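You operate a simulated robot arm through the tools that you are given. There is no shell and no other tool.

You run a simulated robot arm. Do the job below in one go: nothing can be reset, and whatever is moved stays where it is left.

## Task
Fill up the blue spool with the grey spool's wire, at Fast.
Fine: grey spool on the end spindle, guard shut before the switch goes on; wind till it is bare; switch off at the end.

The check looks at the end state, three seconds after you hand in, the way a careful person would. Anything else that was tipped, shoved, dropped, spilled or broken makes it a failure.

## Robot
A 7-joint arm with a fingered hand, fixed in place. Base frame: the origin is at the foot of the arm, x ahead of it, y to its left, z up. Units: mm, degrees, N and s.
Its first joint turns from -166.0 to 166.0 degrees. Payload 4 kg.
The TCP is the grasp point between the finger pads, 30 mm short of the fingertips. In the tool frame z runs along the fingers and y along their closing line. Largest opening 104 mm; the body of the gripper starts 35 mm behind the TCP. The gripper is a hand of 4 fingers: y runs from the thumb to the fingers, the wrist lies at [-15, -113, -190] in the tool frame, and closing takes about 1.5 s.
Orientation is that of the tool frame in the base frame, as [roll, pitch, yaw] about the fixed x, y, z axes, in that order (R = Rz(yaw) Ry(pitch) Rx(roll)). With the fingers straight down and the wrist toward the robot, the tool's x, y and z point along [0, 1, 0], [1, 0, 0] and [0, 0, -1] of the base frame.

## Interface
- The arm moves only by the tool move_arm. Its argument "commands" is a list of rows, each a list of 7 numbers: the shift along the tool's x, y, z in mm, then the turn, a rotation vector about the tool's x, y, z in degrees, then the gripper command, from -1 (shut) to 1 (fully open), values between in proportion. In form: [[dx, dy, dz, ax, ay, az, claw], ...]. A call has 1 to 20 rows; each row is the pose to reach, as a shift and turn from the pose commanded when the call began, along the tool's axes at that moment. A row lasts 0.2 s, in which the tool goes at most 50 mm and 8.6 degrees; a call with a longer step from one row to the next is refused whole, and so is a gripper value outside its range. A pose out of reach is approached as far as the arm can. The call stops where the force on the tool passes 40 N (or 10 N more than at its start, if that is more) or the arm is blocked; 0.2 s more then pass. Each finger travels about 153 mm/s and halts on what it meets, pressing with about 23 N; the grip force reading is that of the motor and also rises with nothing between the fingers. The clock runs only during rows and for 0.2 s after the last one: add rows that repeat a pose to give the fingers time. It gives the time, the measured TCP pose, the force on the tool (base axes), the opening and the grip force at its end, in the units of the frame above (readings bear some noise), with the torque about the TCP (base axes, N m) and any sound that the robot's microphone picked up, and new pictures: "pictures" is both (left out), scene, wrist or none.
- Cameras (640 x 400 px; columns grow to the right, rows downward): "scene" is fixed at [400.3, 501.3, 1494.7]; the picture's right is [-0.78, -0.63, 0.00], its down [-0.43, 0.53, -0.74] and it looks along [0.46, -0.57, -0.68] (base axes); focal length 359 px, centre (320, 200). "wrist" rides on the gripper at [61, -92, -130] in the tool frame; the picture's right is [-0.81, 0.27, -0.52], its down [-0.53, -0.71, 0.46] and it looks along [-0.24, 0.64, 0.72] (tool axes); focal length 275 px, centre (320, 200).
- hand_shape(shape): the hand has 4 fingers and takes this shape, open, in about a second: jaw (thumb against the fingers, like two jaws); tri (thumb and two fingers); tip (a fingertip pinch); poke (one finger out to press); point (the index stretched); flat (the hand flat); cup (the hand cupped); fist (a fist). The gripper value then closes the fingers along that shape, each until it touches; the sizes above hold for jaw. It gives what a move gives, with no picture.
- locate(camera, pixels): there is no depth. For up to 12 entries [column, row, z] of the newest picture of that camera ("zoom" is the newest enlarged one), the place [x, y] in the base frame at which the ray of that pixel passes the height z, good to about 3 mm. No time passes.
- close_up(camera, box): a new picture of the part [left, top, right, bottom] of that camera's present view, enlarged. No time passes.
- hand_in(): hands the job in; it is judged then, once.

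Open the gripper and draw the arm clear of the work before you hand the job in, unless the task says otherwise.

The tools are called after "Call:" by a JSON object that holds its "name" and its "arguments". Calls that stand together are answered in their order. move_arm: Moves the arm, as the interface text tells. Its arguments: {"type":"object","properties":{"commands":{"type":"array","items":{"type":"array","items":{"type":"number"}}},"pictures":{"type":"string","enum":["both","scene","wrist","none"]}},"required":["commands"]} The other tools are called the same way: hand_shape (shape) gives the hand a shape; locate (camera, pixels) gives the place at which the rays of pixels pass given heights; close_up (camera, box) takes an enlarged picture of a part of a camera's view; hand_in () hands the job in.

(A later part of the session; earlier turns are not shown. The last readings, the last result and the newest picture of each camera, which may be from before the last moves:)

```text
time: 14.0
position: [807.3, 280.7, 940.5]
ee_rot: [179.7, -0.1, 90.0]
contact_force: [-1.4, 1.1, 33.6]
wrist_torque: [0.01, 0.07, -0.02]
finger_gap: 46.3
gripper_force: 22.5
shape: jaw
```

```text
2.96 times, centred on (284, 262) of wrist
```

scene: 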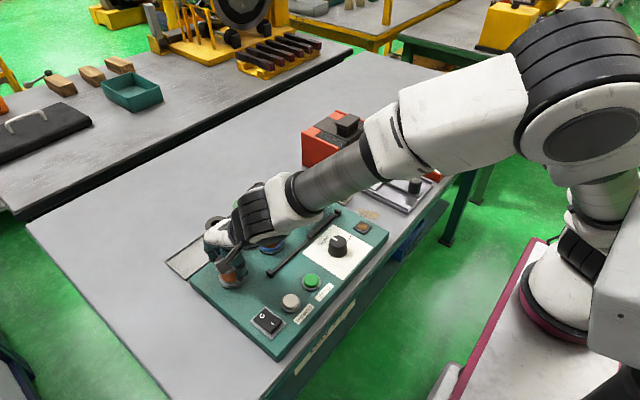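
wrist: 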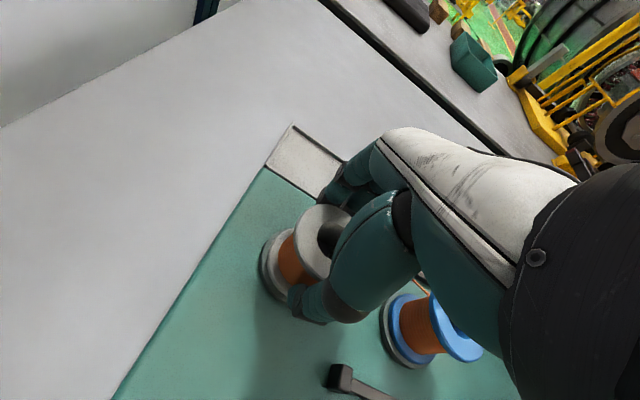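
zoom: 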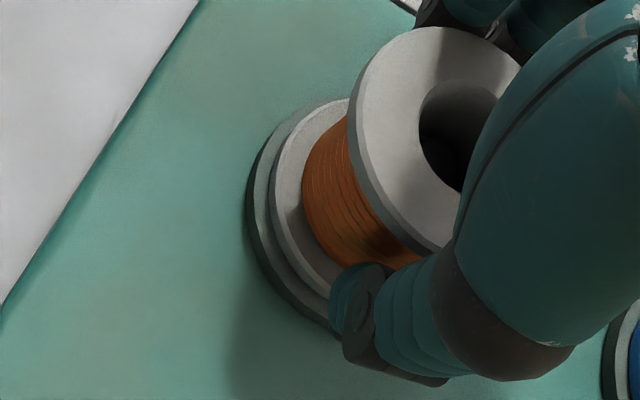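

Upward force of 33.6 N shows the spool has met the disc; both views show its foot flat on the disc. I relieve the load by 3 mm and open the fingers.

Call:
{"name": "move_arm", "arguments": {"commands": [[0, 0, -2.5, 0, 0, 0, -1], [0, 0, -2.5, 0, 0, 0, -0.6], [0, 0, -2.5, 0, 0, 0, -0.2], [0, 0, -2.5, 0, 0, 0, 0.2], [0, 0, -2.5, 0, 0, 0, 0.5], [0, 0, -2.5, 0, 0, 0, 0.5], [0, 0, -2.5, 0, 0, 0, 0.5]], "pictures": "both"}}

Call:
{"name": "close_up", "arguments": {"camera": "scene", "box": [196, 222, 260, 290]}}

Call:
{"name": "close_up", "arguments": {"camera": "wrist", "box": [220, 195, 348, 330]}}

```text
time: 15.6
position: [805.9, 281.3, 938.7]
ee_rot: [179.9, 0.1, 90.0]
contact_force: [-0.5, -0.2, -0.4]
wrist_torque: [0.03, 0.01, 0.0]
finger_gap: 77.7
gripper_force: 0.1
shape: jaw
```

scene: 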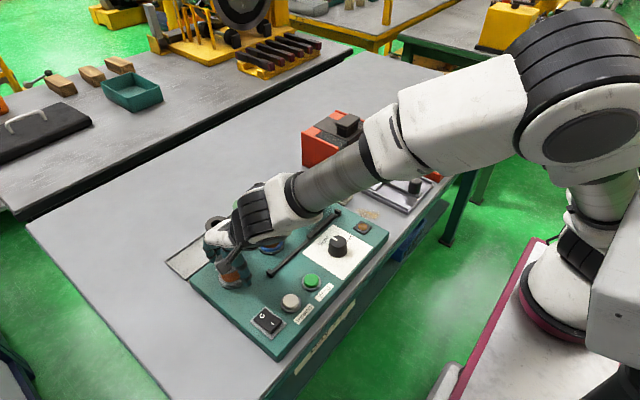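
wrist: 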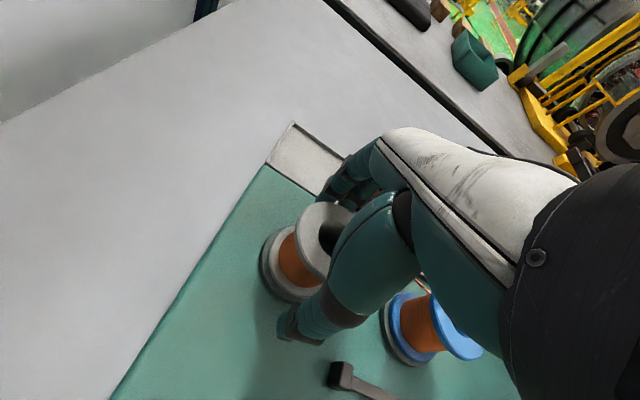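

```text
5.88 times, centred on (228, 256) of scene
```

zoom: 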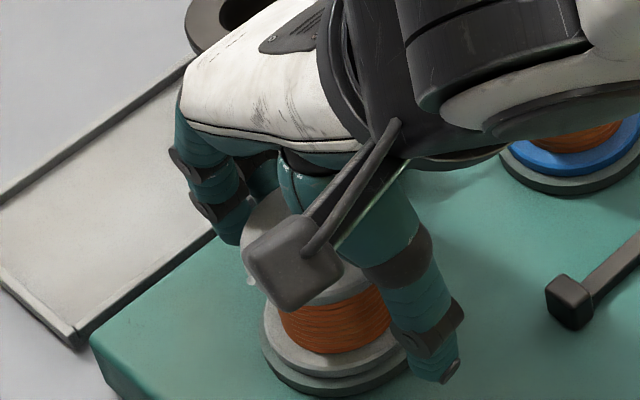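

```text
2.96 times, centred on (284, 262) of wrist
```

zoom: 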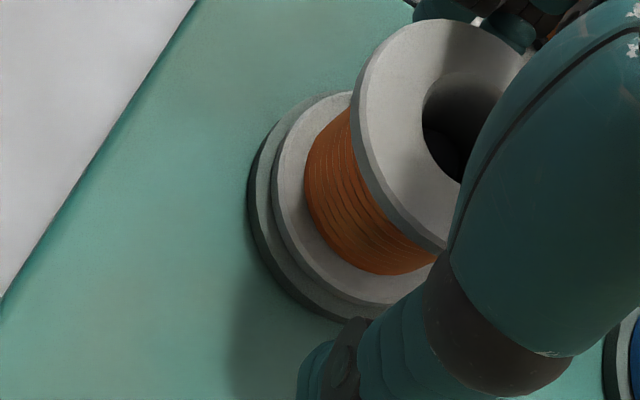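

Fingers released, the spool stands on the disc. I rise straight up about 110 mm and view the result.

Call:
{"name": "move_arm", "arguments": {"commands": [[0, 0, -10, 0, 0, 0, 0.5], [0, 0, -25, 0, 0, 0, 0.5], [0, 0, -45, 0, 0, 0, 0.5], [0, 0, -70, 0, 0, 0, 0.5], [0, 0, -95, 0, 0, 0, 0.5], [0, 0, -120, 0, 0, 0, 0.5], [0, 0, -120, 0, 0, 0, 0.5]], "pictures": "both"}}

Call:
{"name": "close_up", "arguments": {"camera": "scene", "box": [160, 200, 288, 300]}}

Call:
{"name": "close_up", "arguments": {"camera": "wrist", "box": [180, 200, 340, 330]}}

```text
time: 17.2
position: [804.4, 280.1, 1057.4]
ee_rot: [-180.0, 0.0, 90.0]
contact_force: [-0.2, 0.0, 0.1]
wrist_torque: [0.02, -0.01, 0.0]
finger_gap: 77.8
gripper_force: 0.1
shape: jaw
```

scene: 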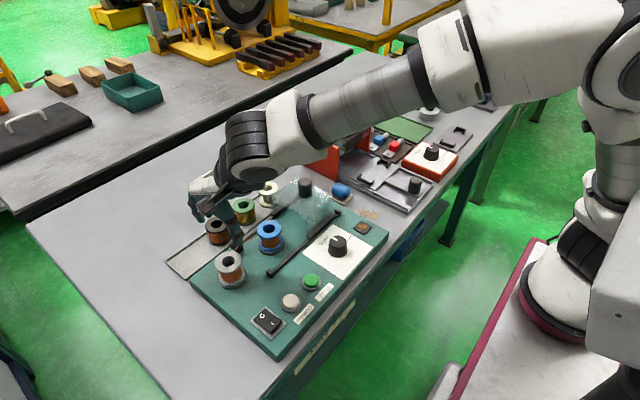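
wrist: 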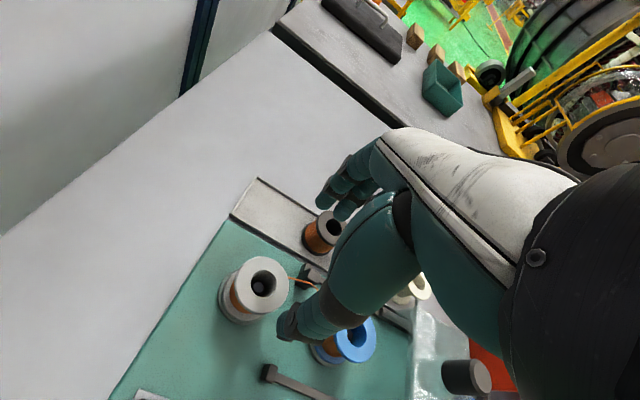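

```text
4.00 times, centred on (224, 250) of scene
```

zoom: 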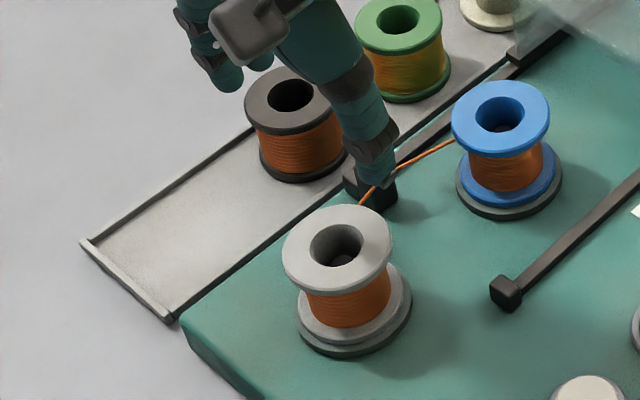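

```text
3.08 times, centred on (260, 265) of wrist
```

zoom: 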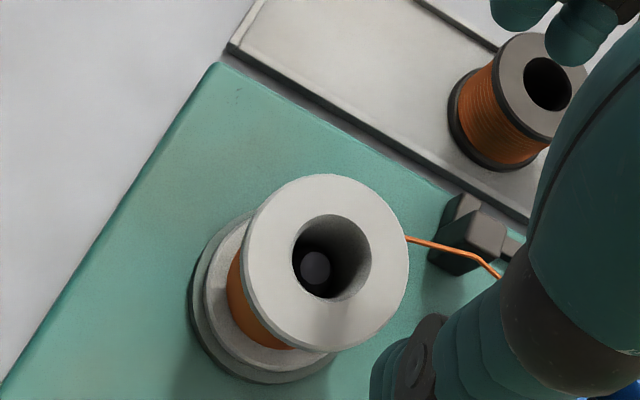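

The grey spool sits with the peg visible inside its hole, and a wire now runs to the blue spool. Next I need precise positions of the guard knob and the speed knob; the guard knob is visible at wrist (467,377) and scene (305,182).

Call:
{"name": "close_up", "arguments": {"camera": "wrist", "box": [380, 290, 556, 400]}}

Call:
{"name": "close_up", "arguments": {"camera": "scene", "box": [256, 165, 352, 255]}}

```text
3.64 times, centred on (468, 345) of wrist
```

zoom: 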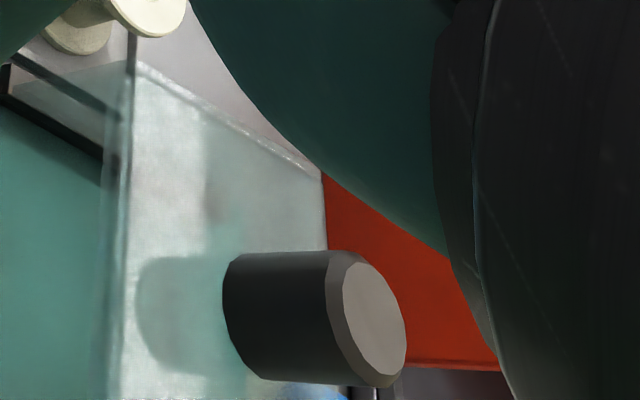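

```text
4.44 times, centred on (304, 210) of scene
```

zoom: 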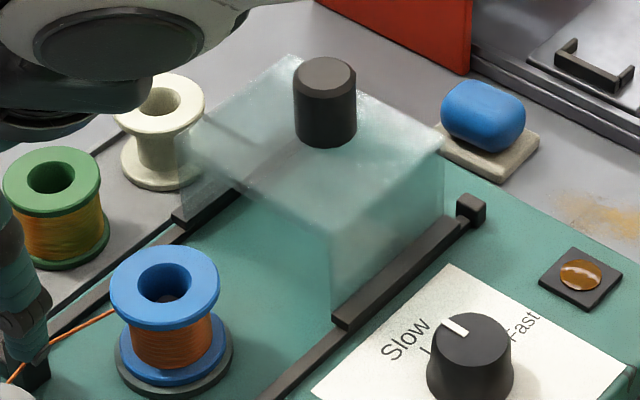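

I triangulate the guard knob top and base and the guard's corners on the rails.

Call:
{"name": "locate", "arguments": {"camera": "wrist", "pixels": [[483.1, 377.7, 970], [483.1, 377.7, 990], [483.1, 377.7, 1010], [447.4, 376.6, 940], [447.4, 376.6, 960], [447.4, 376.6, 980]]}}

Call:
{"name": "locate", "arguments": {"camera": "scene", "pixels": [[305.1, 183, 970], [305.1, 183, 990], [305.1, 183, 1010], [305.1, 194.7, 940], [305.1, 194.7, 960], [305.1, 194.7, 980], [309, 238, 890], [270.6, 215.2, 890], [365, 248, 885], [339.5, 208, 895], [239.4, 246, 900]]}}

```text
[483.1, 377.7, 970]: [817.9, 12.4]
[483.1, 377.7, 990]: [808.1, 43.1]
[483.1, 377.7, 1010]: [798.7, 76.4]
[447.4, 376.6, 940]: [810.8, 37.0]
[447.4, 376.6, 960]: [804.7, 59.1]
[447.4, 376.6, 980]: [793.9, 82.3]
```

```text
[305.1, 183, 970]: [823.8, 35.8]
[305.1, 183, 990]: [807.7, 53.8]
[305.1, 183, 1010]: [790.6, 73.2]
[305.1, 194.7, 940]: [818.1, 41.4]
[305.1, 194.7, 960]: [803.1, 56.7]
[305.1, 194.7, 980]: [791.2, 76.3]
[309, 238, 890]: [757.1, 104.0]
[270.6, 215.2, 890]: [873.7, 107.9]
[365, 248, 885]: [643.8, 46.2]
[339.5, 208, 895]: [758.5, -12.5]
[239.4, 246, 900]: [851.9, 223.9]
```

Guard knob: about (805,54), base z≈955, top z≈993; the guard must slide about 110 mm in +y to its stops near y≈223. I move the hand to the -y side at z≈1100 for a clear view of the guard knob.

Call:
{"name": "move_arm", "arguments": {"commands": [[0, 0, -30, 0, 0, 0, 0.5], [-40, -2, -45, 0, 0, 0, 0.5], [-85, -4, -45, 0, 0, 0, 0.5], [-130, -6, -45, 0, 0, 0, 0.5], [-175, -8, -45, 0, 0, 0, 0.5], [-220, -9, -45, 0, 0, 0, 0.5], [-265, -10, -45, 0, 0, 0, 0.5], [-265, -10, -45, 0, 0, 0, 0.5]], "pictures": "both"}}

Call:
{"name": "close_up", "arguments": {"camera": "wrist", "box": [150, 190, 310, 290]}}

Call:
{"name": "close_up", "arguments": {"camera": "scene", "box": [200, 160, 400, 340]}}

```text
time: 19.0
position: [797.7, 13.3, 1104.8]
ee_rot: [-180.0, 0.0, 90.0]
contact_force: [-0.2, 0.1, -0.7]
wrist_torque: [0.03, -0.01, -0.01]
finger_gap: 77.7
gripper_force: 0.0
shape: jaw
```

scene: 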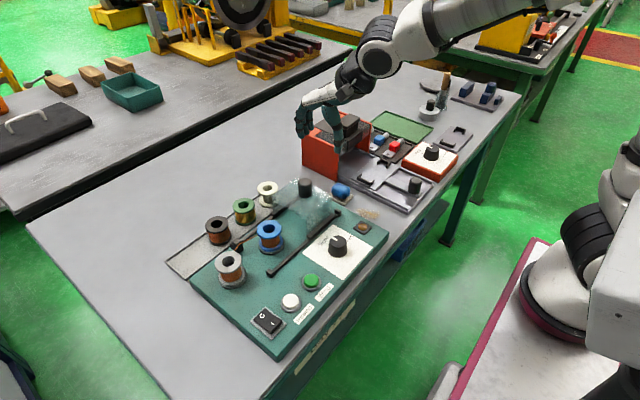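
wrist: 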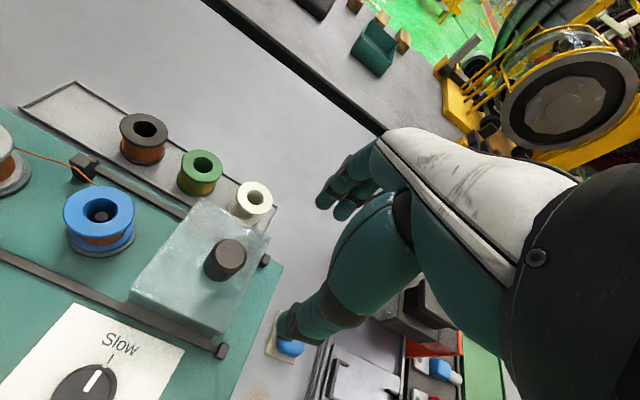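

```text
4.00 times, centred on (230, 240) of wrist
```

zoom: 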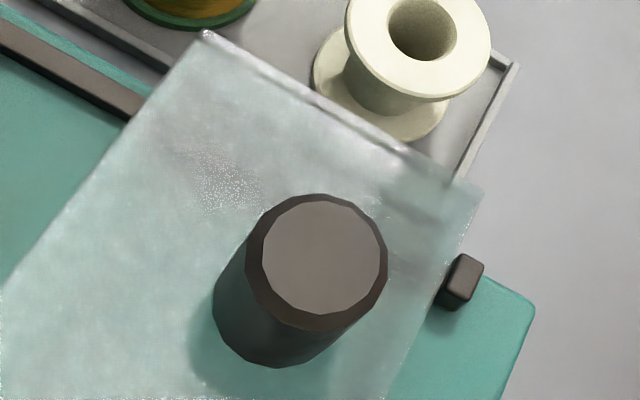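

```text
2.22 times, centred on (300, 250) of scene
```

zoom: 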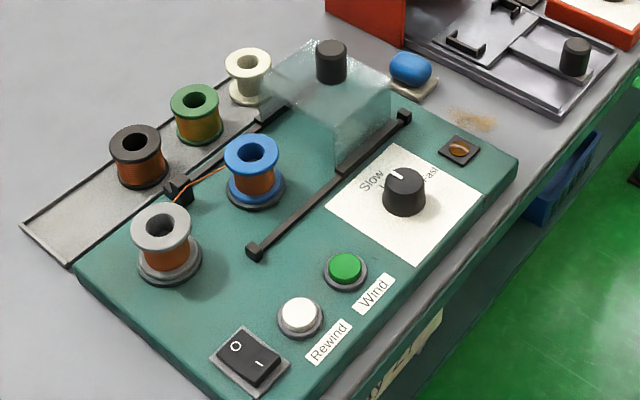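

The guard knob's top is at wrist (231,253) and its foot near (219,265). I locate these along with the scene pixels.

Call:
{"name": "locate", "arguments": {"camera": "wrist", "pixels": [[231.2, 253.5, 980], [231.2, 253.5, 990], [231.2, 253.5, 1000], [220, 265, 950], [220, 265, 960], [202, 198, 955], [102, 206, 940], [265, 260, 893]]}}

Call:
{"name": "locate", "arguments": {"camera": "scene", "pixels": [[305.1, 183, 980], [305.1, 183, 990], [305.1, 183, 1000], [278, 251.5, 895], [381.7, 230, 885], [341, 204, 895]]}}

Call:
{"name": "close_up", "arguments": {"camera": "wrist", "box": [0, 290, 176, 400]}}

```text
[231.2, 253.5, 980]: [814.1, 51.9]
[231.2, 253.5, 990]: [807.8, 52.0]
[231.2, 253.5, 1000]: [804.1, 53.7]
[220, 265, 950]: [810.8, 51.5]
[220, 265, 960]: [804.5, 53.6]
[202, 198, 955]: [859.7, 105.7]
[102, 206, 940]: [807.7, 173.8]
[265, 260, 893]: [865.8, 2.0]
```

```text
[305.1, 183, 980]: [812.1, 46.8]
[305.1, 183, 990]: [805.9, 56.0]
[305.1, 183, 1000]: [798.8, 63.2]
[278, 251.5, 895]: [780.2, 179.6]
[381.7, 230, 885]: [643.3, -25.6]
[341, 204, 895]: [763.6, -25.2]
```

```text
3.64 times, centred on (88, 345) of wrist
```

zoom: 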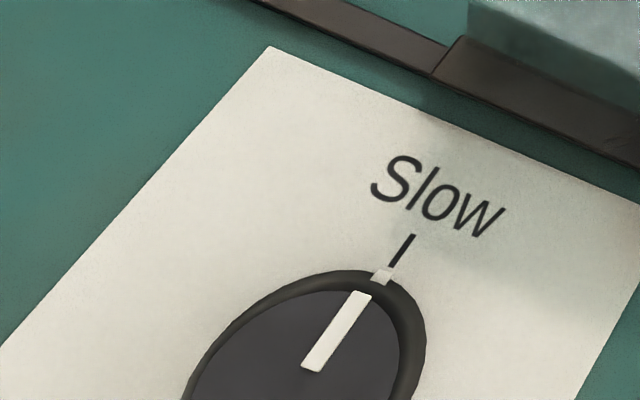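

Guard knob centre is (808,52), top z≈987, guard plate z≈955. I move over it and descend so the fingertips stop about 5 mm above the plate.

Call:
{"name": "move_arm", "arguments": {"commands": [[20, 6, 10, 0, 0, 0, 0.5], [38.8, 11.8, 20, 0, 0, 0, 0.5], [38.8, 11.8, 45, 0, 0, 0, 0.5], [38.8, 11.8, 70, 0, 0, 0, 0.5], [38.8, 11.8, 90, 0, 0, 0, 0.5], [38.8, 11.8, 105, 0, 0, 0, 0.5], [38.8, 11.8, 114, 0, 0, 0, 0.5], [38.8, 11.8, 114, 0, 0, 0, 0.5]], "pictures": "both"}}

Call:
{"name": "close_up", "arguments": {"camera": "wrist", "box": [220, 160, 412, 360]}}

Call:
{"name": "close_up", "arguments": {"camera": "scene", "box": [240, 130, 368, 240]}}

```text
time: 20.8
position: [807.6, 53.2, 990.7]
ee_rot: [179.8, -0.1, 90.0]
contact_force: [-0.3, 0.0, 5.7]
wrist_torque: [-0.05, -0.24, -0.03]
finger_gap: 77.3
gripper_force: 0.1
shape: jaw
```

scene: 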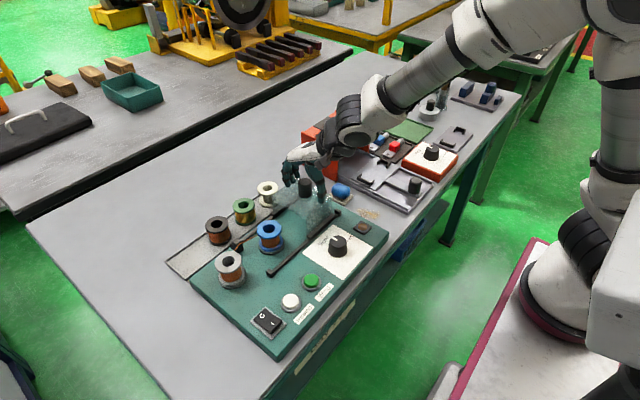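
wrist: 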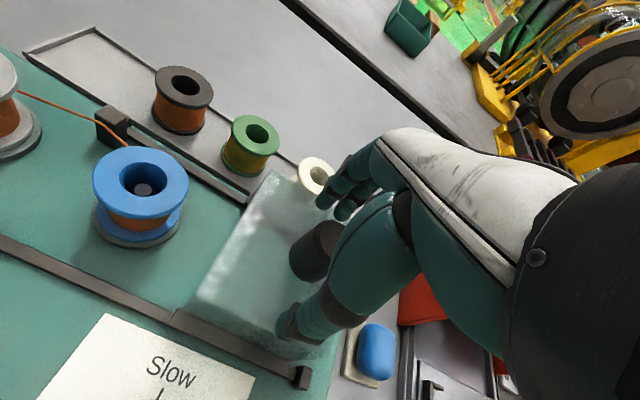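

```text
2.00 times, centred on (316, 260) of wrist
```

zoom: 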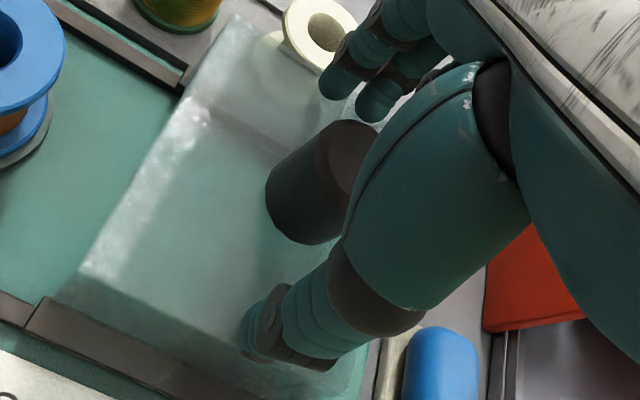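

```text
3.64 times, centred on (304, 185) of scene
```

zoom: 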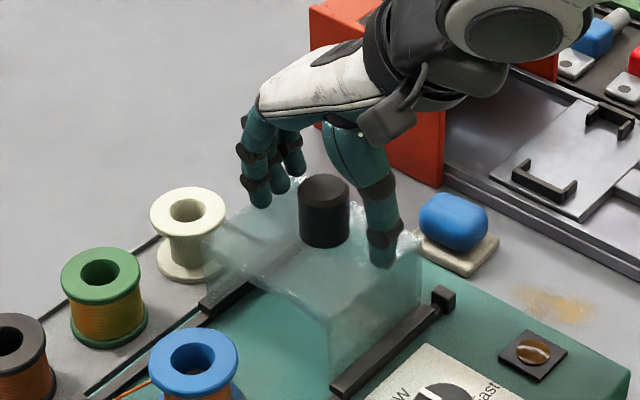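

A 5.7 N upward force says the thumb tip already touches the guard plate. I rise 4 mm and close the fingers on the knob.

Call:
{"name": "move_arm", "arguments": {"commands": [[0, 0, -4, 0, 0, 0, 0.5], [0, 0, -4, 0, 0, 0, 0.2], [0, 0, -4, 0, 0, 0, -0.1], [0, 0, -4, 0, 0, 0, -0.4], [0, 0, -4, 0, 0, 0, -0.7], [0, 0, -4, 0, 0, 0, -1], [0, 0, -4, 0, 0, 0, -1], [0, 0, -4, 0, 0, 0, -1]], "pictures": "both"}}

Call:
{"name": "close_up", "arguments": {"camera": "wrist", "box": [220, 160, 412, 360]}}

Call:
{"name": "close_up", "arguments": {"camera": "scene", "box": [240, 130, 368, 240]}}

```text
time: 22.6
position: [807.4, 53.8, 994.4]
ee_rot: [179.9, -0.1, 90.0]
contact_force: [-4.7, 0.7, -1.3]
wrist_torque: [0.06, 0.1, 0.03]
finger_gap: 21.3
gripper_force: 23.2
shape: jaw
```

scene: 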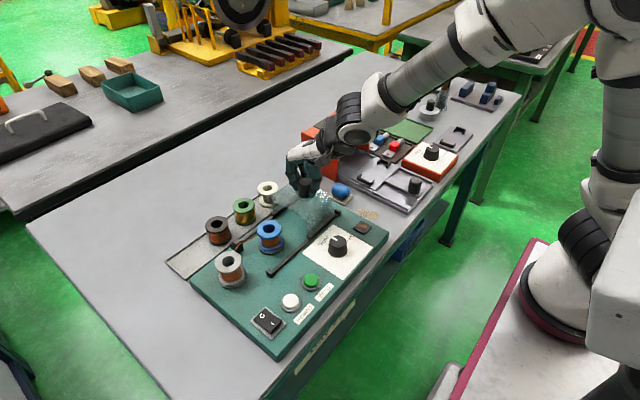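
wrist: 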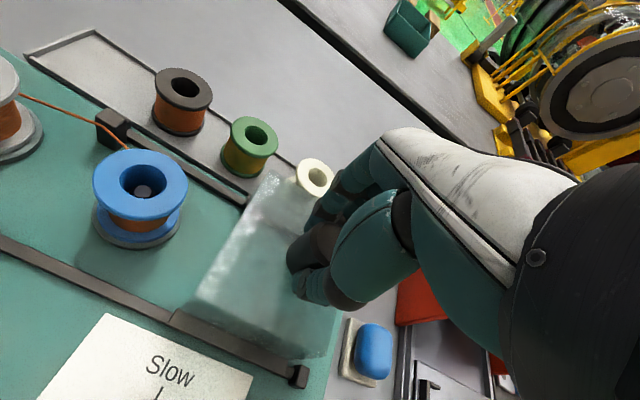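

```text
2.00 times, centred on (316, 260) of wrist
```

zoom: 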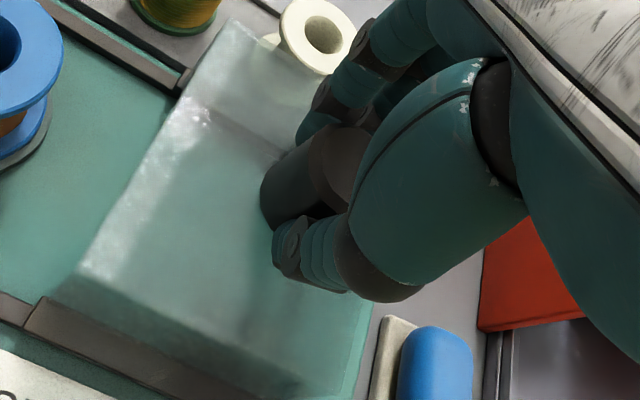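

```text
3.64 times, centred on (304, 185) of scene
```

zoom: 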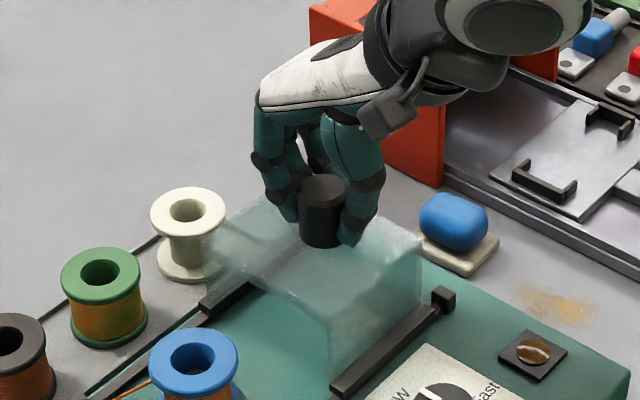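

The knob is held (gap 21 mm, 23 N). I slide the guard 40 mm in +y slowly and check that it follows.

Call:
{"name": "move_arm", "arguments": {"commands": [[4, 0, 0, 0, 0, 0, -1], [9, 0, 0, 0, 0, 0, -1], [15, 0, 0, 0, 0, 0, -1], [21, 0, 0, 0, 0, 0, -1], [27, 0, 0, 0, 0, 0, -1], [34, 0, 0, 0, 0, 0, -1], [40, 0, 0, 0, 0, 0, -1]], "pictures": "both"}}

Call:
{"name": "close_up", "arguments": {"camera": "scene", "box": [220, 150, 380, 270]}}

```text
time: 24.2
position: [807.5, 93.6, 993.7]
ee_rot: [-180.0, 0.0, 90.0]
contact_force: [-8.7, 0.7, -6.0]
wrist_torque: [0.01, 0.21, -0.02]
finger_gap: 21.2
gripper_force: 23.0
shape: jaw
```

scene: 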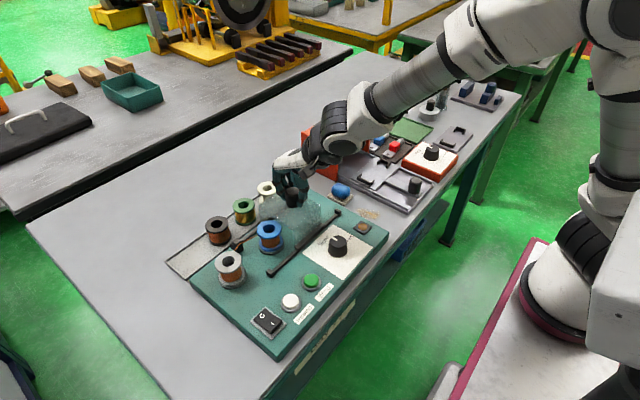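
wrist: 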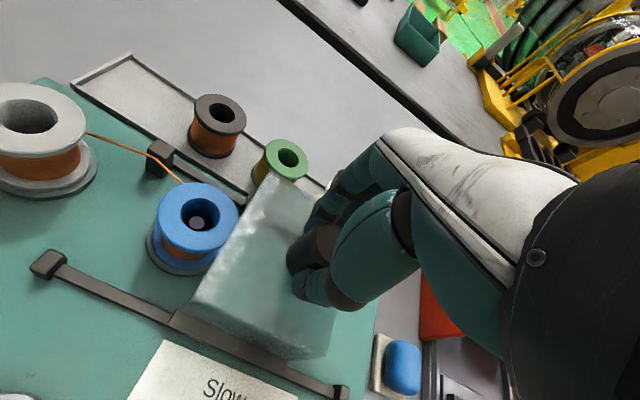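

```text
3.33 times, centred on (300, 210) of scene
```

zoom: 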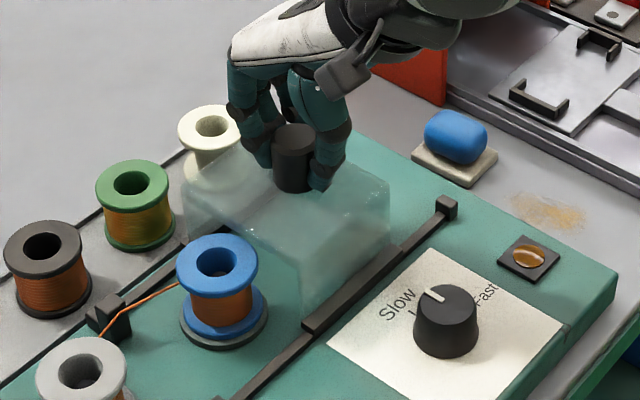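

The guard slides along with the hand. I continue 58 mm further, giving way slightly in x, ending in small steps to meet the stop gently.

Call:
{"name": "move_arm", "arguments": {"commands": [[7, -0.8, 0, 0, 0, 0, -1], [14, -0.8, 0, 0, 0, 0, -1], [21, -0.9, 0, 0, 0, 0, -1], [28, -1.0, 0, 0, 0, 0, -1], [35, -1.1, 0, 0, 0, 0, -1], [42, -1.2, 0, 0, 0, 0, -1], [48, -1.3, 0, 0, 0, 0, -1], [53, -1.3, 0, 0, 0, 0, -1], [58, -1.4, 0, 0, 0, 0, -1]], "pictures": "both"}}

Call:
{"name": "close_up", "arguments": {"camera": "scene", "box": [200, 150, 360, 280]}}

```text
time: 26.2
position: [806.9, 151.1, 993.3]
ee_rot: [-180.0, 0.0, 90.0]
contact_force: [-7.1, -0.9, -2.0]
wrist_torque: [0.0, 0.19, 0.0]
finger_gap: 20.7
gripper_force: 23.0
shape: jaw
```

scene: 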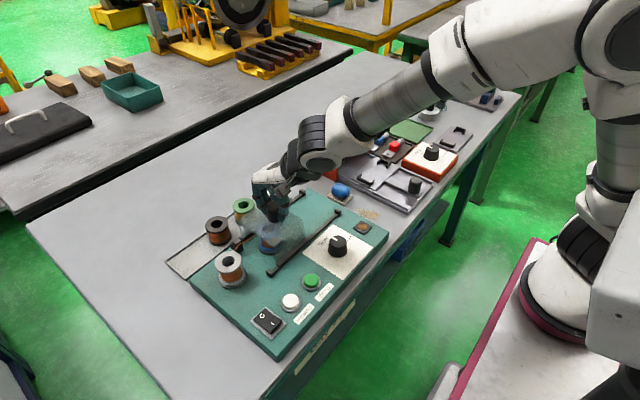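
wrist: 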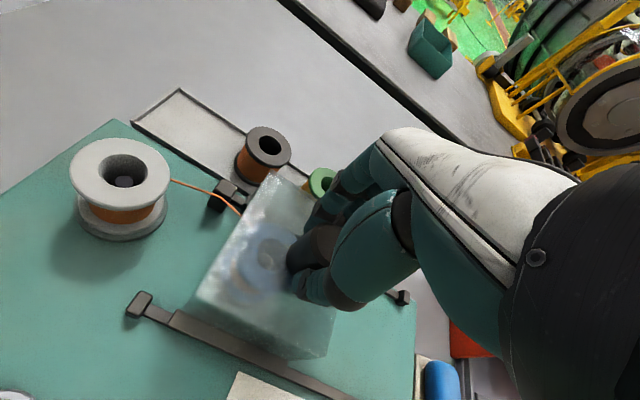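

```text
3.08 times, centred on (280, 215) of scene
```

zoom: 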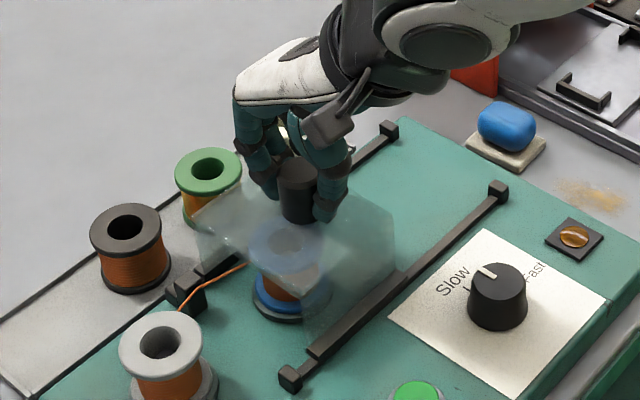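

About 15 mm of travel remains before the posts. I go on in 2 mm steps until resistance shows.

Call:
{"name": "move_arm", "arguments": {"commands": [[2, -0.2, 0, 0, 0, 0, -1], [4, -0.2, 0, 0, 0, 0, -1], [6, -0.2, 0, 0, 0, 0, -1], [8, -0.2, 0, 0, 0, 0, -1], [10, -0.2, 0, 0, 0, 0, -1], [12, -0.3, 0, 0, 0, 0, -1]], "pictures": "scene"}}

Call:
{"name": "close_up", "arguments": {"camera": "scene", "box": [200, 180, 328, 290]}}

```text
time: 27.6
position: [805.6, 160.2, 994.2]
ee_rot: [-179.9, 0.1, 89.8]
contact_force: [-3.2, -11.8, 2.0]
wrist_torque: [-0.3, 0.04, -0.13]
finger_gap: 21.3
gripper_force: 22.9
shape: jaw
```

scene: 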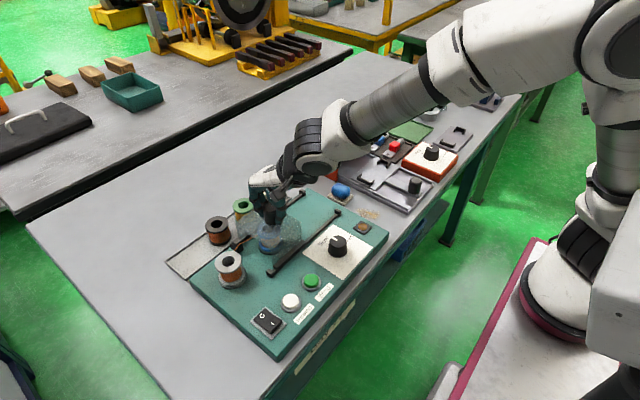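

```text
3.64 times, centred on (264, 235) of scene
```

zoom: 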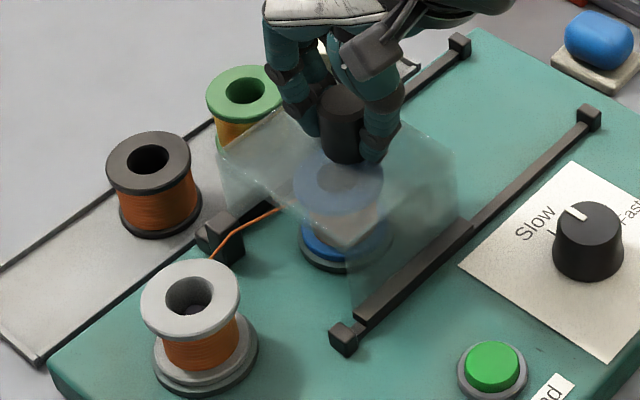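

Resistance of 11.8 N in -y with the TCP 2 mm short of the command: the guard has reached its end stops. I push 2 mm more to confirm it no longer moves, then ease off.

Call:
{"name": "move_arm", "arguments": {"commands": [[1, 0, 0, 0, 0, 0, -1], [2, 0, 0, 0, 0, 0, -1]], "pictures": "scene"}}

Call:
{"name": "close_up", "arguments": {"camera": "scene", "box": [216, 210, 296, 280]}}

```text
time: 28.2
position: [805.6, 162.6, 993.9]
ee_rot: [180.0, 0.1, 89.9]
contact_force: [-3.5, -21.8, 0.1]
wrist_torque: [-0.45, 0.01, -0.23]
finger_gap: 21.2
gripper_force: 23.1
shape: jaw
```

scene: 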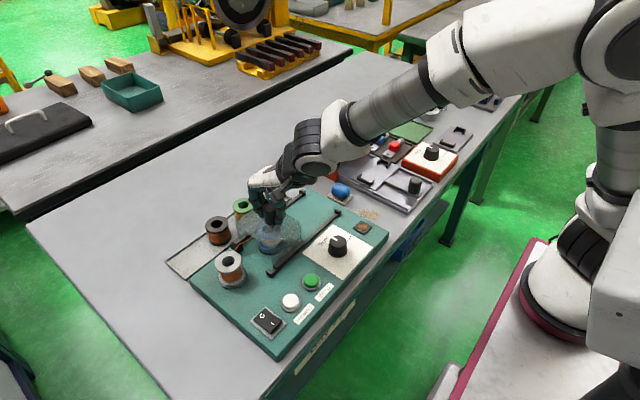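

```text
5.71 times, centred on (256, 245) of scene
```

zoom: 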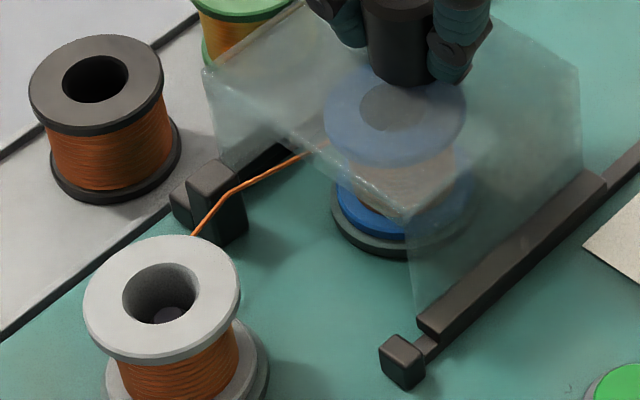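

The force rose to 21.8 N without clear motion, so the guard is hard against its stops over the blue spool. I ease back, open the fingers and lift clear.

Call:
{"name": "move_arm", "arguments": {"commands": [[0, 0, 0, 0, 0, 0, -1], [-0.5, 0, 0, 0, 0, 0, -0.6], [-0.5, 0, 0, 0, 0, 0, -0.2], [-0.5, 0, 0, 0, 0, 0, 0.2], [-0.5, 0, 0, 0, 0, 0, 0.5], [-0.5, 0, 0, 0, 0, 0, 0.5], [-0.5, 0, -15, 0, 0, 0, 0.5], [-0.5, 0, -40, 0, 0, 0, 0.5], [-0.5, 0, -70, 0, 0, 0, 0.5], [-0.5, 0, -100, 0, 0, 0, 0.5], [-0.5, 0, -100, 0, 0, 0, 0.5]], "pictures": "both"}}

Call:
{"name": "close_up", "arguments": {"camera": "scene", "box": [200, 160, 400, 340]}}

Call:
{"name": "close_up", "arguments": {"camera": "scene", "box": [216, 190, 312, 280]}}

```text
time: 30.6
position: [806.9, 164.7, 1094.6]
ee_rot: [180.0, -0.1, 90.0]
contact_force: [-0.1, 0.5, -0.2]
wrist_torque: [0.01, 0.01, -0.01]
finger_gap: 77.7
gripper_force: 0.0
shape: jaw
```

scene: 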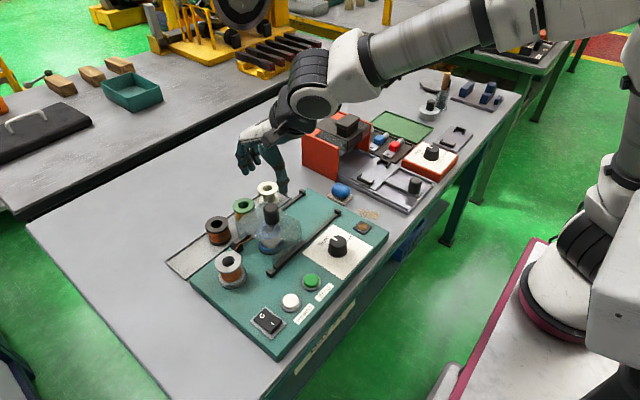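
wrist: 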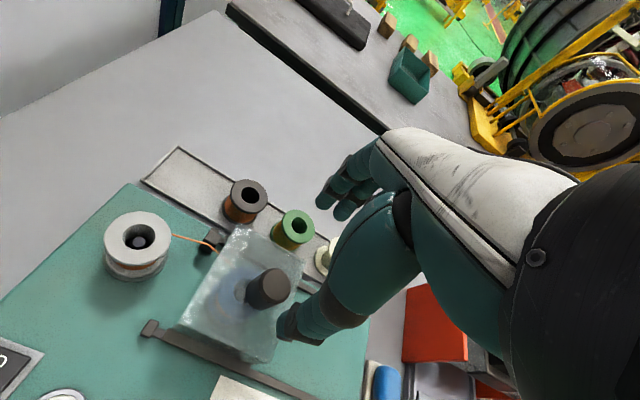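

```text
2.22 times, centred on (300, 250) of scene
```

zoom: 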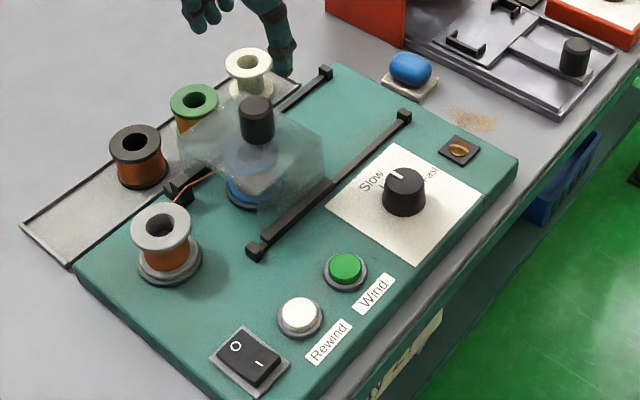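

```text
4.44 times, centred on (264, 235) of scene
```

zoom: 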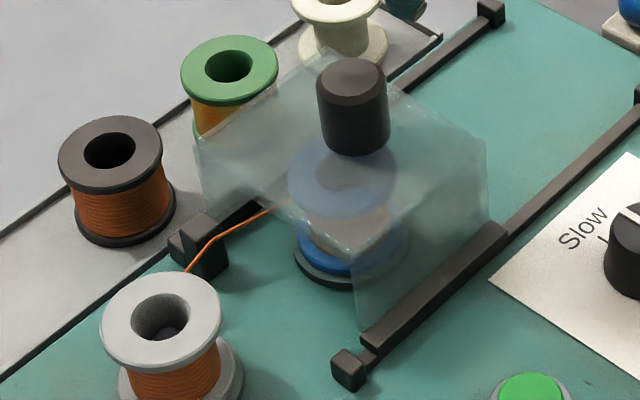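

The guard is shut over the blue spool. Next the speed knob: I move to about (650,110,1080) to view it from above.

Call:
{"name": "move_arm", "arguments": {"commands": [[-11, -32, 3, 0, 0, 0, 0.5], [-22, -64, 6, 0, 0, 0, 0.5], [-33, -96, 9, 0, 0, 0, 0.5], [-44, -128, 12, 0, 0, 0, 0.5], [-54, -157, 15, 0, 0, 0, 0.5], [-54, -157, 15, 0, 0, 0, 0.5]], "pictures": "both"}}

Call:
{"name": "close_up", "arguments": {"camera": "wrist", "box": [200, 210, 360, 330]}}

Call:
{"name": "close_up", "arguments": {"camera": "scene", "box": [300, 210, 380, 270]}}

```text
time: 32.0
position: [645.6, 110.0, 1082.1]
ee_rot: [-180.0, 0.1, 90.0]
contact_force: [0.0, 0.2, -0.1]
wrist_torque: [0.01, -0.01, 0.0]
finger_gap: 77.7
gripper_force: 0.1
shape: jaw
```

scene: 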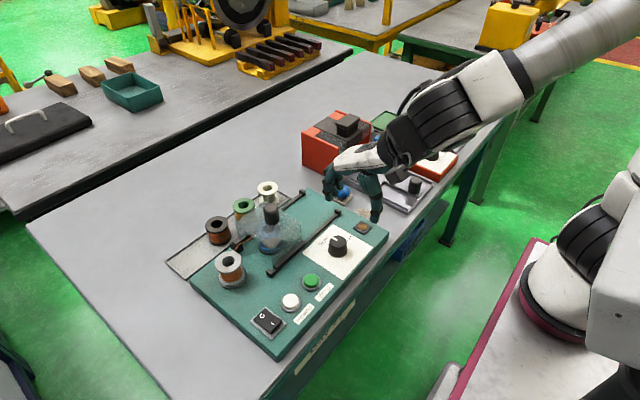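
wrist: 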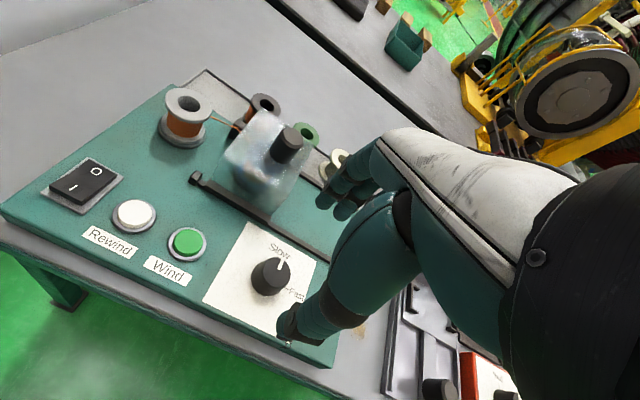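

```text
3.33 times, centred on (280, 270) of wrist
```

zoom: 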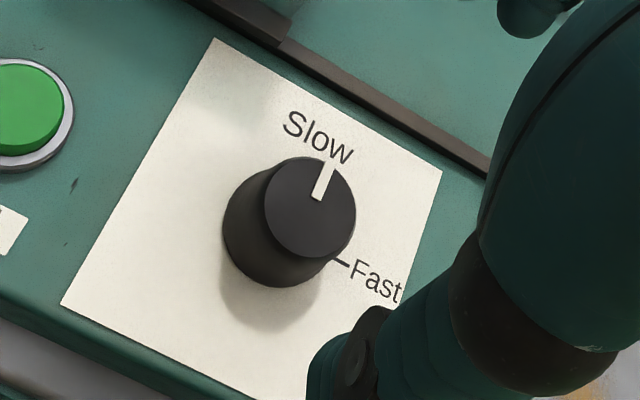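

```text
6.67 times, centred on (340, 240) of scene
```

zoom: 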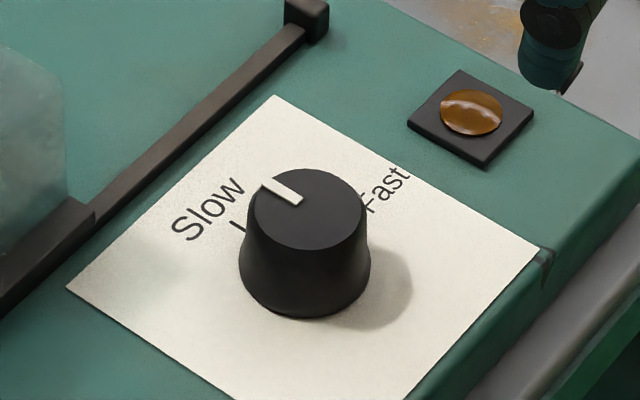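

The knob, Slow pointer and the Fast tick at wrist zoom (341,262) are clear. I locate the knob axis and both ticks.

Call:
{"name": "locate", "arguments": {"camera": "wrist", "pixels": [[277, 273, 910], [277, 273, 915], [277, 273, 920], [267.4, 280, 885], [286.3, 288.6, 885], [288.5, 289.5, 885], [283.6, 259.5, 915], [280.5, 267.5, 915], [186.5, 242, 890], [186.5, 242, 895], [83, 182, 895]]}}

Call:
{"name": "locate", "arguments": {"camera": "scene", "pixels": [[338.2, 241.2, 910], [338.2, 241.2, 915], [338.2, 241.2, 920], [337.75, 250.5, 885], [327.6, 244.2, 885], [332, 237.8, 915], [336.5, 240, 915], [325.5, 245.5, 885]]}}

```text
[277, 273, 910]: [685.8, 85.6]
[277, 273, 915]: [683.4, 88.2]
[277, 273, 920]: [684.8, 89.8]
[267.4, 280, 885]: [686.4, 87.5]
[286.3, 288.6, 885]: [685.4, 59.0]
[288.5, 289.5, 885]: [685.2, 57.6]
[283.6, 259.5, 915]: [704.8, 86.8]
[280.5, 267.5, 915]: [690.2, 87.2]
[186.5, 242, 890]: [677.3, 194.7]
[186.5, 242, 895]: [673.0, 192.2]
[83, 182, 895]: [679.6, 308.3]
```

```text
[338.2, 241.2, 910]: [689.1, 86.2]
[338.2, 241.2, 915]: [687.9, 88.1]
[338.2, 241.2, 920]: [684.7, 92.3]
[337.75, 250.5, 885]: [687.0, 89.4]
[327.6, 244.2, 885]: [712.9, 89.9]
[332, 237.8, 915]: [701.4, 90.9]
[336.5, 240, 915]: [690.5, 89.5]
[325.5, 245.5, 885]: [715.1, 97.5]
```

The knob axis is (686.5,87.5), top z≈914; Slow lies toward +x and Fast toward -y, a 90° clockwise turn seen from above. I pre-turn the hand 45° counter-clockwise and hover over the knob at z≈1000.

Call:
{"name": "move_arm", "arguments": {"commands": [[-4, 6, 10, 0, 0, -7.5, 0.5], [-8, 12, 20, 0, 0, -15, 0.5], [-12, 18, 35, 0, 0, -22.5, 0.5], [-16, 25, 50, 0, 0, -30, 0.5], [-19, 31, 65, 0, 0, -37.5, 0.5], [-22.5, 36.7, 79, 0, 0, -45, 0.5], [-22.5, 36.7, 79, 0, 0, -45, 0.5]], "pictures": "both"}}

Call:
{"name": "close_up", "arguments": {"camera": "scene", "box": [280, 170, 408, 270]}}

```text
time: 33.6
position: [688.4, 87.0, 1000.4]
ee_rot: [180.0, 0.0, 134.9]
contact_force: [0.8, 0.0, -0.6]
wrist_torque: [0.01, -0.02, 0.01]
finger_gap: 78.0
gripper_force: 0.2
shape: jaw
out of reach, approached as far as the arm can: row 4, 5
```

scene: 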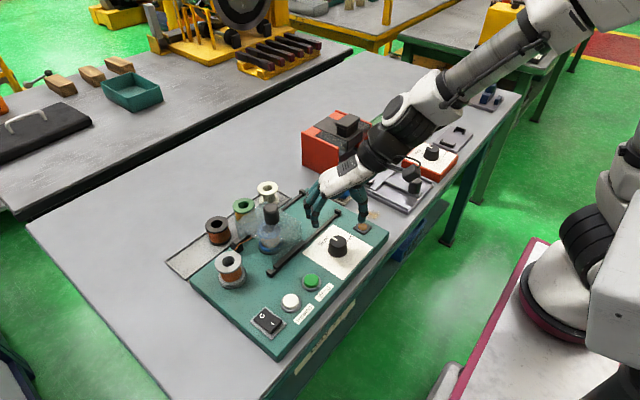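
wrist: 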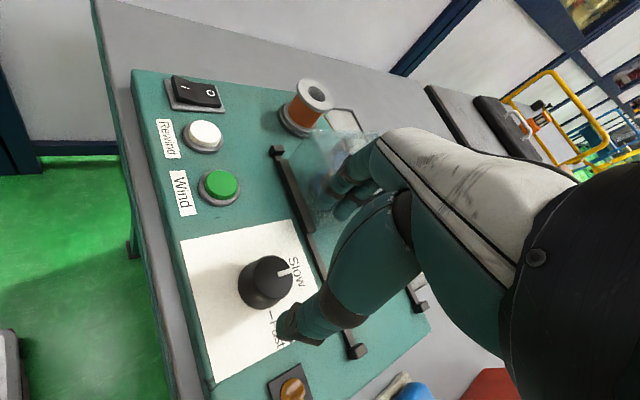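

```text
4.00 times, centred on (344, 220) of scene
```

zoom: 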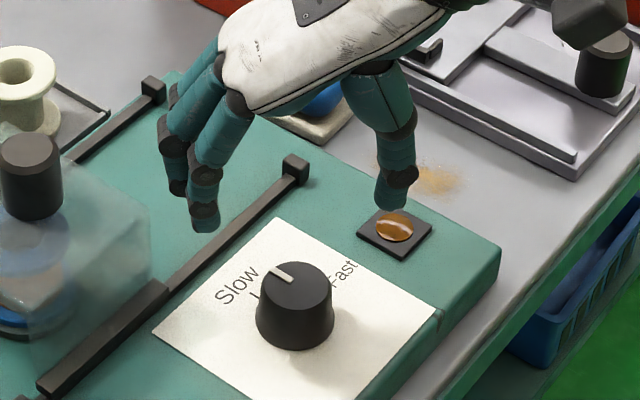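

The hand is at (688,87,1000) with yaw 135. I check the knob's position in this view before descending.

Call:
{"name": "close_up", "arguments": {"camera": "wrist", "box": [190, 220, 350, 340]}}

Call:
{"name": "locate", "arguments": {"camera": "wrist", "pixels": [[270, 277, 910], [270, 277, 915], [270, 277, 920], [260, 288, 885]]}}

```text
3.33 times, centred on (270, 280) of wrist
```

zoom: 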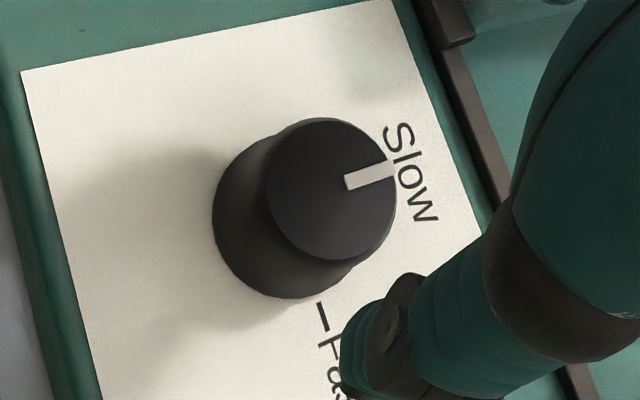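

```text
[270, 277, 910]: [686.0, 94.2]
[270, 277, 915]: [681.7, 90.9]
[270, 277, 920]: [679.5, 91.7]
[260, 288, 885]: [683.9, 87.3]
```

I refine with the knob-top centre at (273,277) and base centre at (261,287).

Call:
{"name": "locate", "arguments": {"camera": "wrist", "pixels": [[273, 277, 908], [273, 277, 912], [273, 277, 916], [261, 287, 885], [261, 287, 888], [267, 315, 885]]}}

```text
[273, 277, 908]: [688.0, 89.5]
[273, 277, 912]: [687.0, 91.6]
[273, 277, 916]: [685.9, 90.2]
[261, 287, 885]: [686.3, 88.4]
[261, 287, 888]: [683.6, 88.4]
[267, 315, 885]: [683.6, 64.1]
```

Knob centre (686.5,88.5) matches the hover. I descend to z≈923 with the fingers open.

Call:
{"name": "move_arm", "arguments": {"commands": [[0.7, 0.7, 15, 0, 0, 0, 0.5], [0.7, 0.7, 32, 0, 0, 0, 0.5], [0.7, 0.7, 50, 0, 0, 0, 0.5], [0.7, 0.7, 64, 0, 0, 0, 0.5], [0.7, 0.7, 72, 0, 0, 0, 0.5], [0.7, 0.7, 77, 0, 0, 0, 0.5], [0.7, 0.7, 77, 0, 0, 0, 0.5]], "pictures": "both"}}

Call:
{"name": "close_up", "arguments": {"camera": "scene", "box": [280, 170, 408, 270]}}

Call:
{"name": "close_up", "arguments": {"camera": "wrist", "box": [200, 160, 392, 360]}}

```text
time: 35.2
position: [686.4, 89.1, 923.2]
ee_rot: [-180.0, 0.1, 135.0]
contact_force: [-0.2, -0.2, -0.8]
wrist_torque: [0.04, 0.02, -0.05]
finger_gap: 77.7
gripper_force: 0.1
shape: jaw
```

scene: 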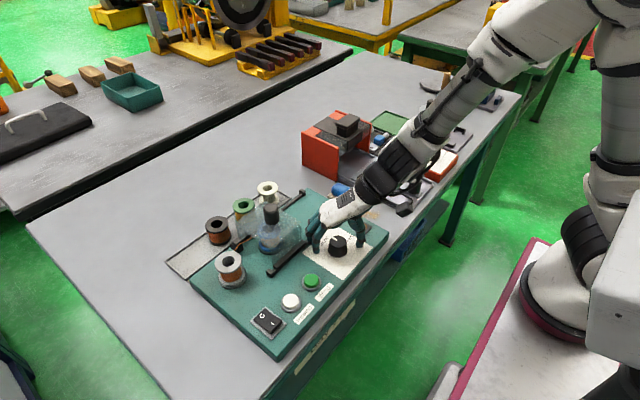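
wrist: 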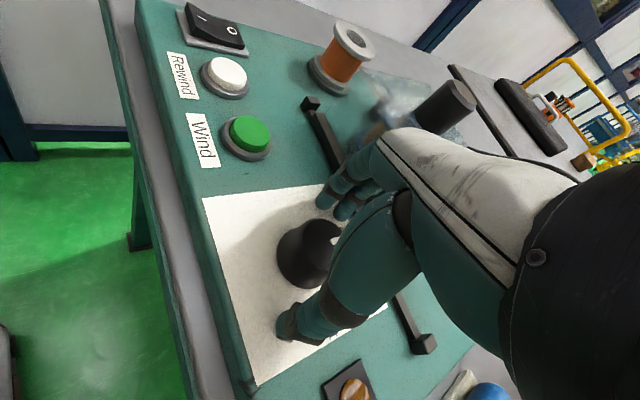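

```text
4.00 times, centred on (344, 220) of scene
```

zoom: 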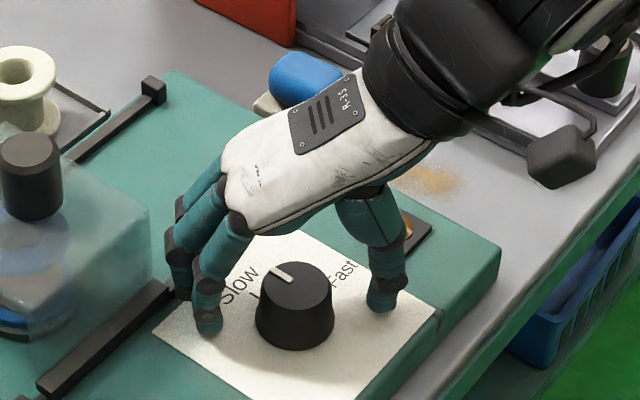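

```text
2.00 times, centred on (296, 260) of wrist
```

zoom: 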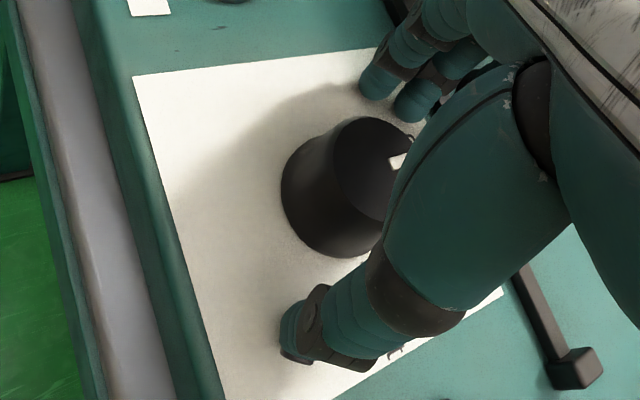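

The knob sits between thumb and fingers with no contact. I close on it.

Call:
{"name": "move_arm", "arguments": {"commands": [[0, 0, 0, 0, 0, 0, 0.2], [0, 0, 0, 0, 0, 0, -0.1], [0, 0, 0, 0, 0, 0, -0.4], [0, 0, 0, 0, 0, 0, -0.7], [0, 0, 0, 0, 0, 0, -1], [0, 0, 0, 0, 0, 0, -1], [0, 0, 0, 0, 0, 0, -1]], "pictures": "scene"}}

Call:
{"name": "close_up", "arguments": {"camera": "scene", "box": [280, 170, 408, 270]}}

```text
time: 36.8
position: [686.5, 87.0, 922.6]
ee_rot: [180.0, 0.0, 135.1]
contact_force: [-1.6, -3.5, -3.1]
wrist_torque: [-0.05, 0.01, -0.02]
finger_gap: 32.0
gripper_force: 23.5
shape: jaw
```

scene: 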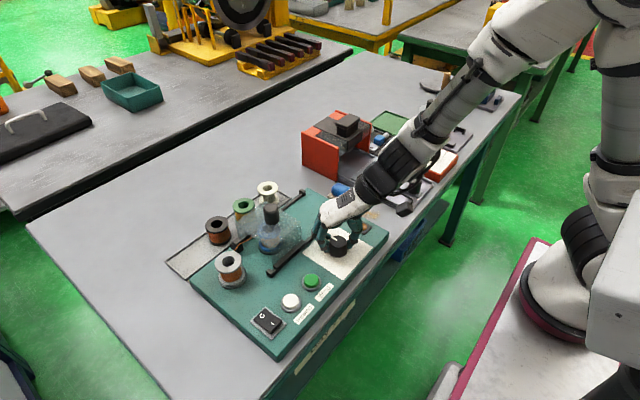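

```text
4.00 times, centred on (344, 220) of scene
```

zoom: 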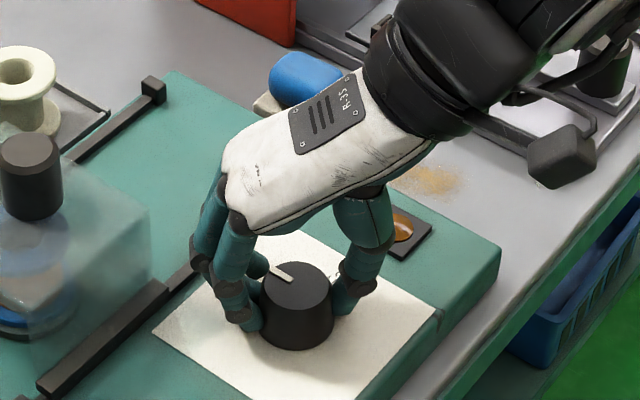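

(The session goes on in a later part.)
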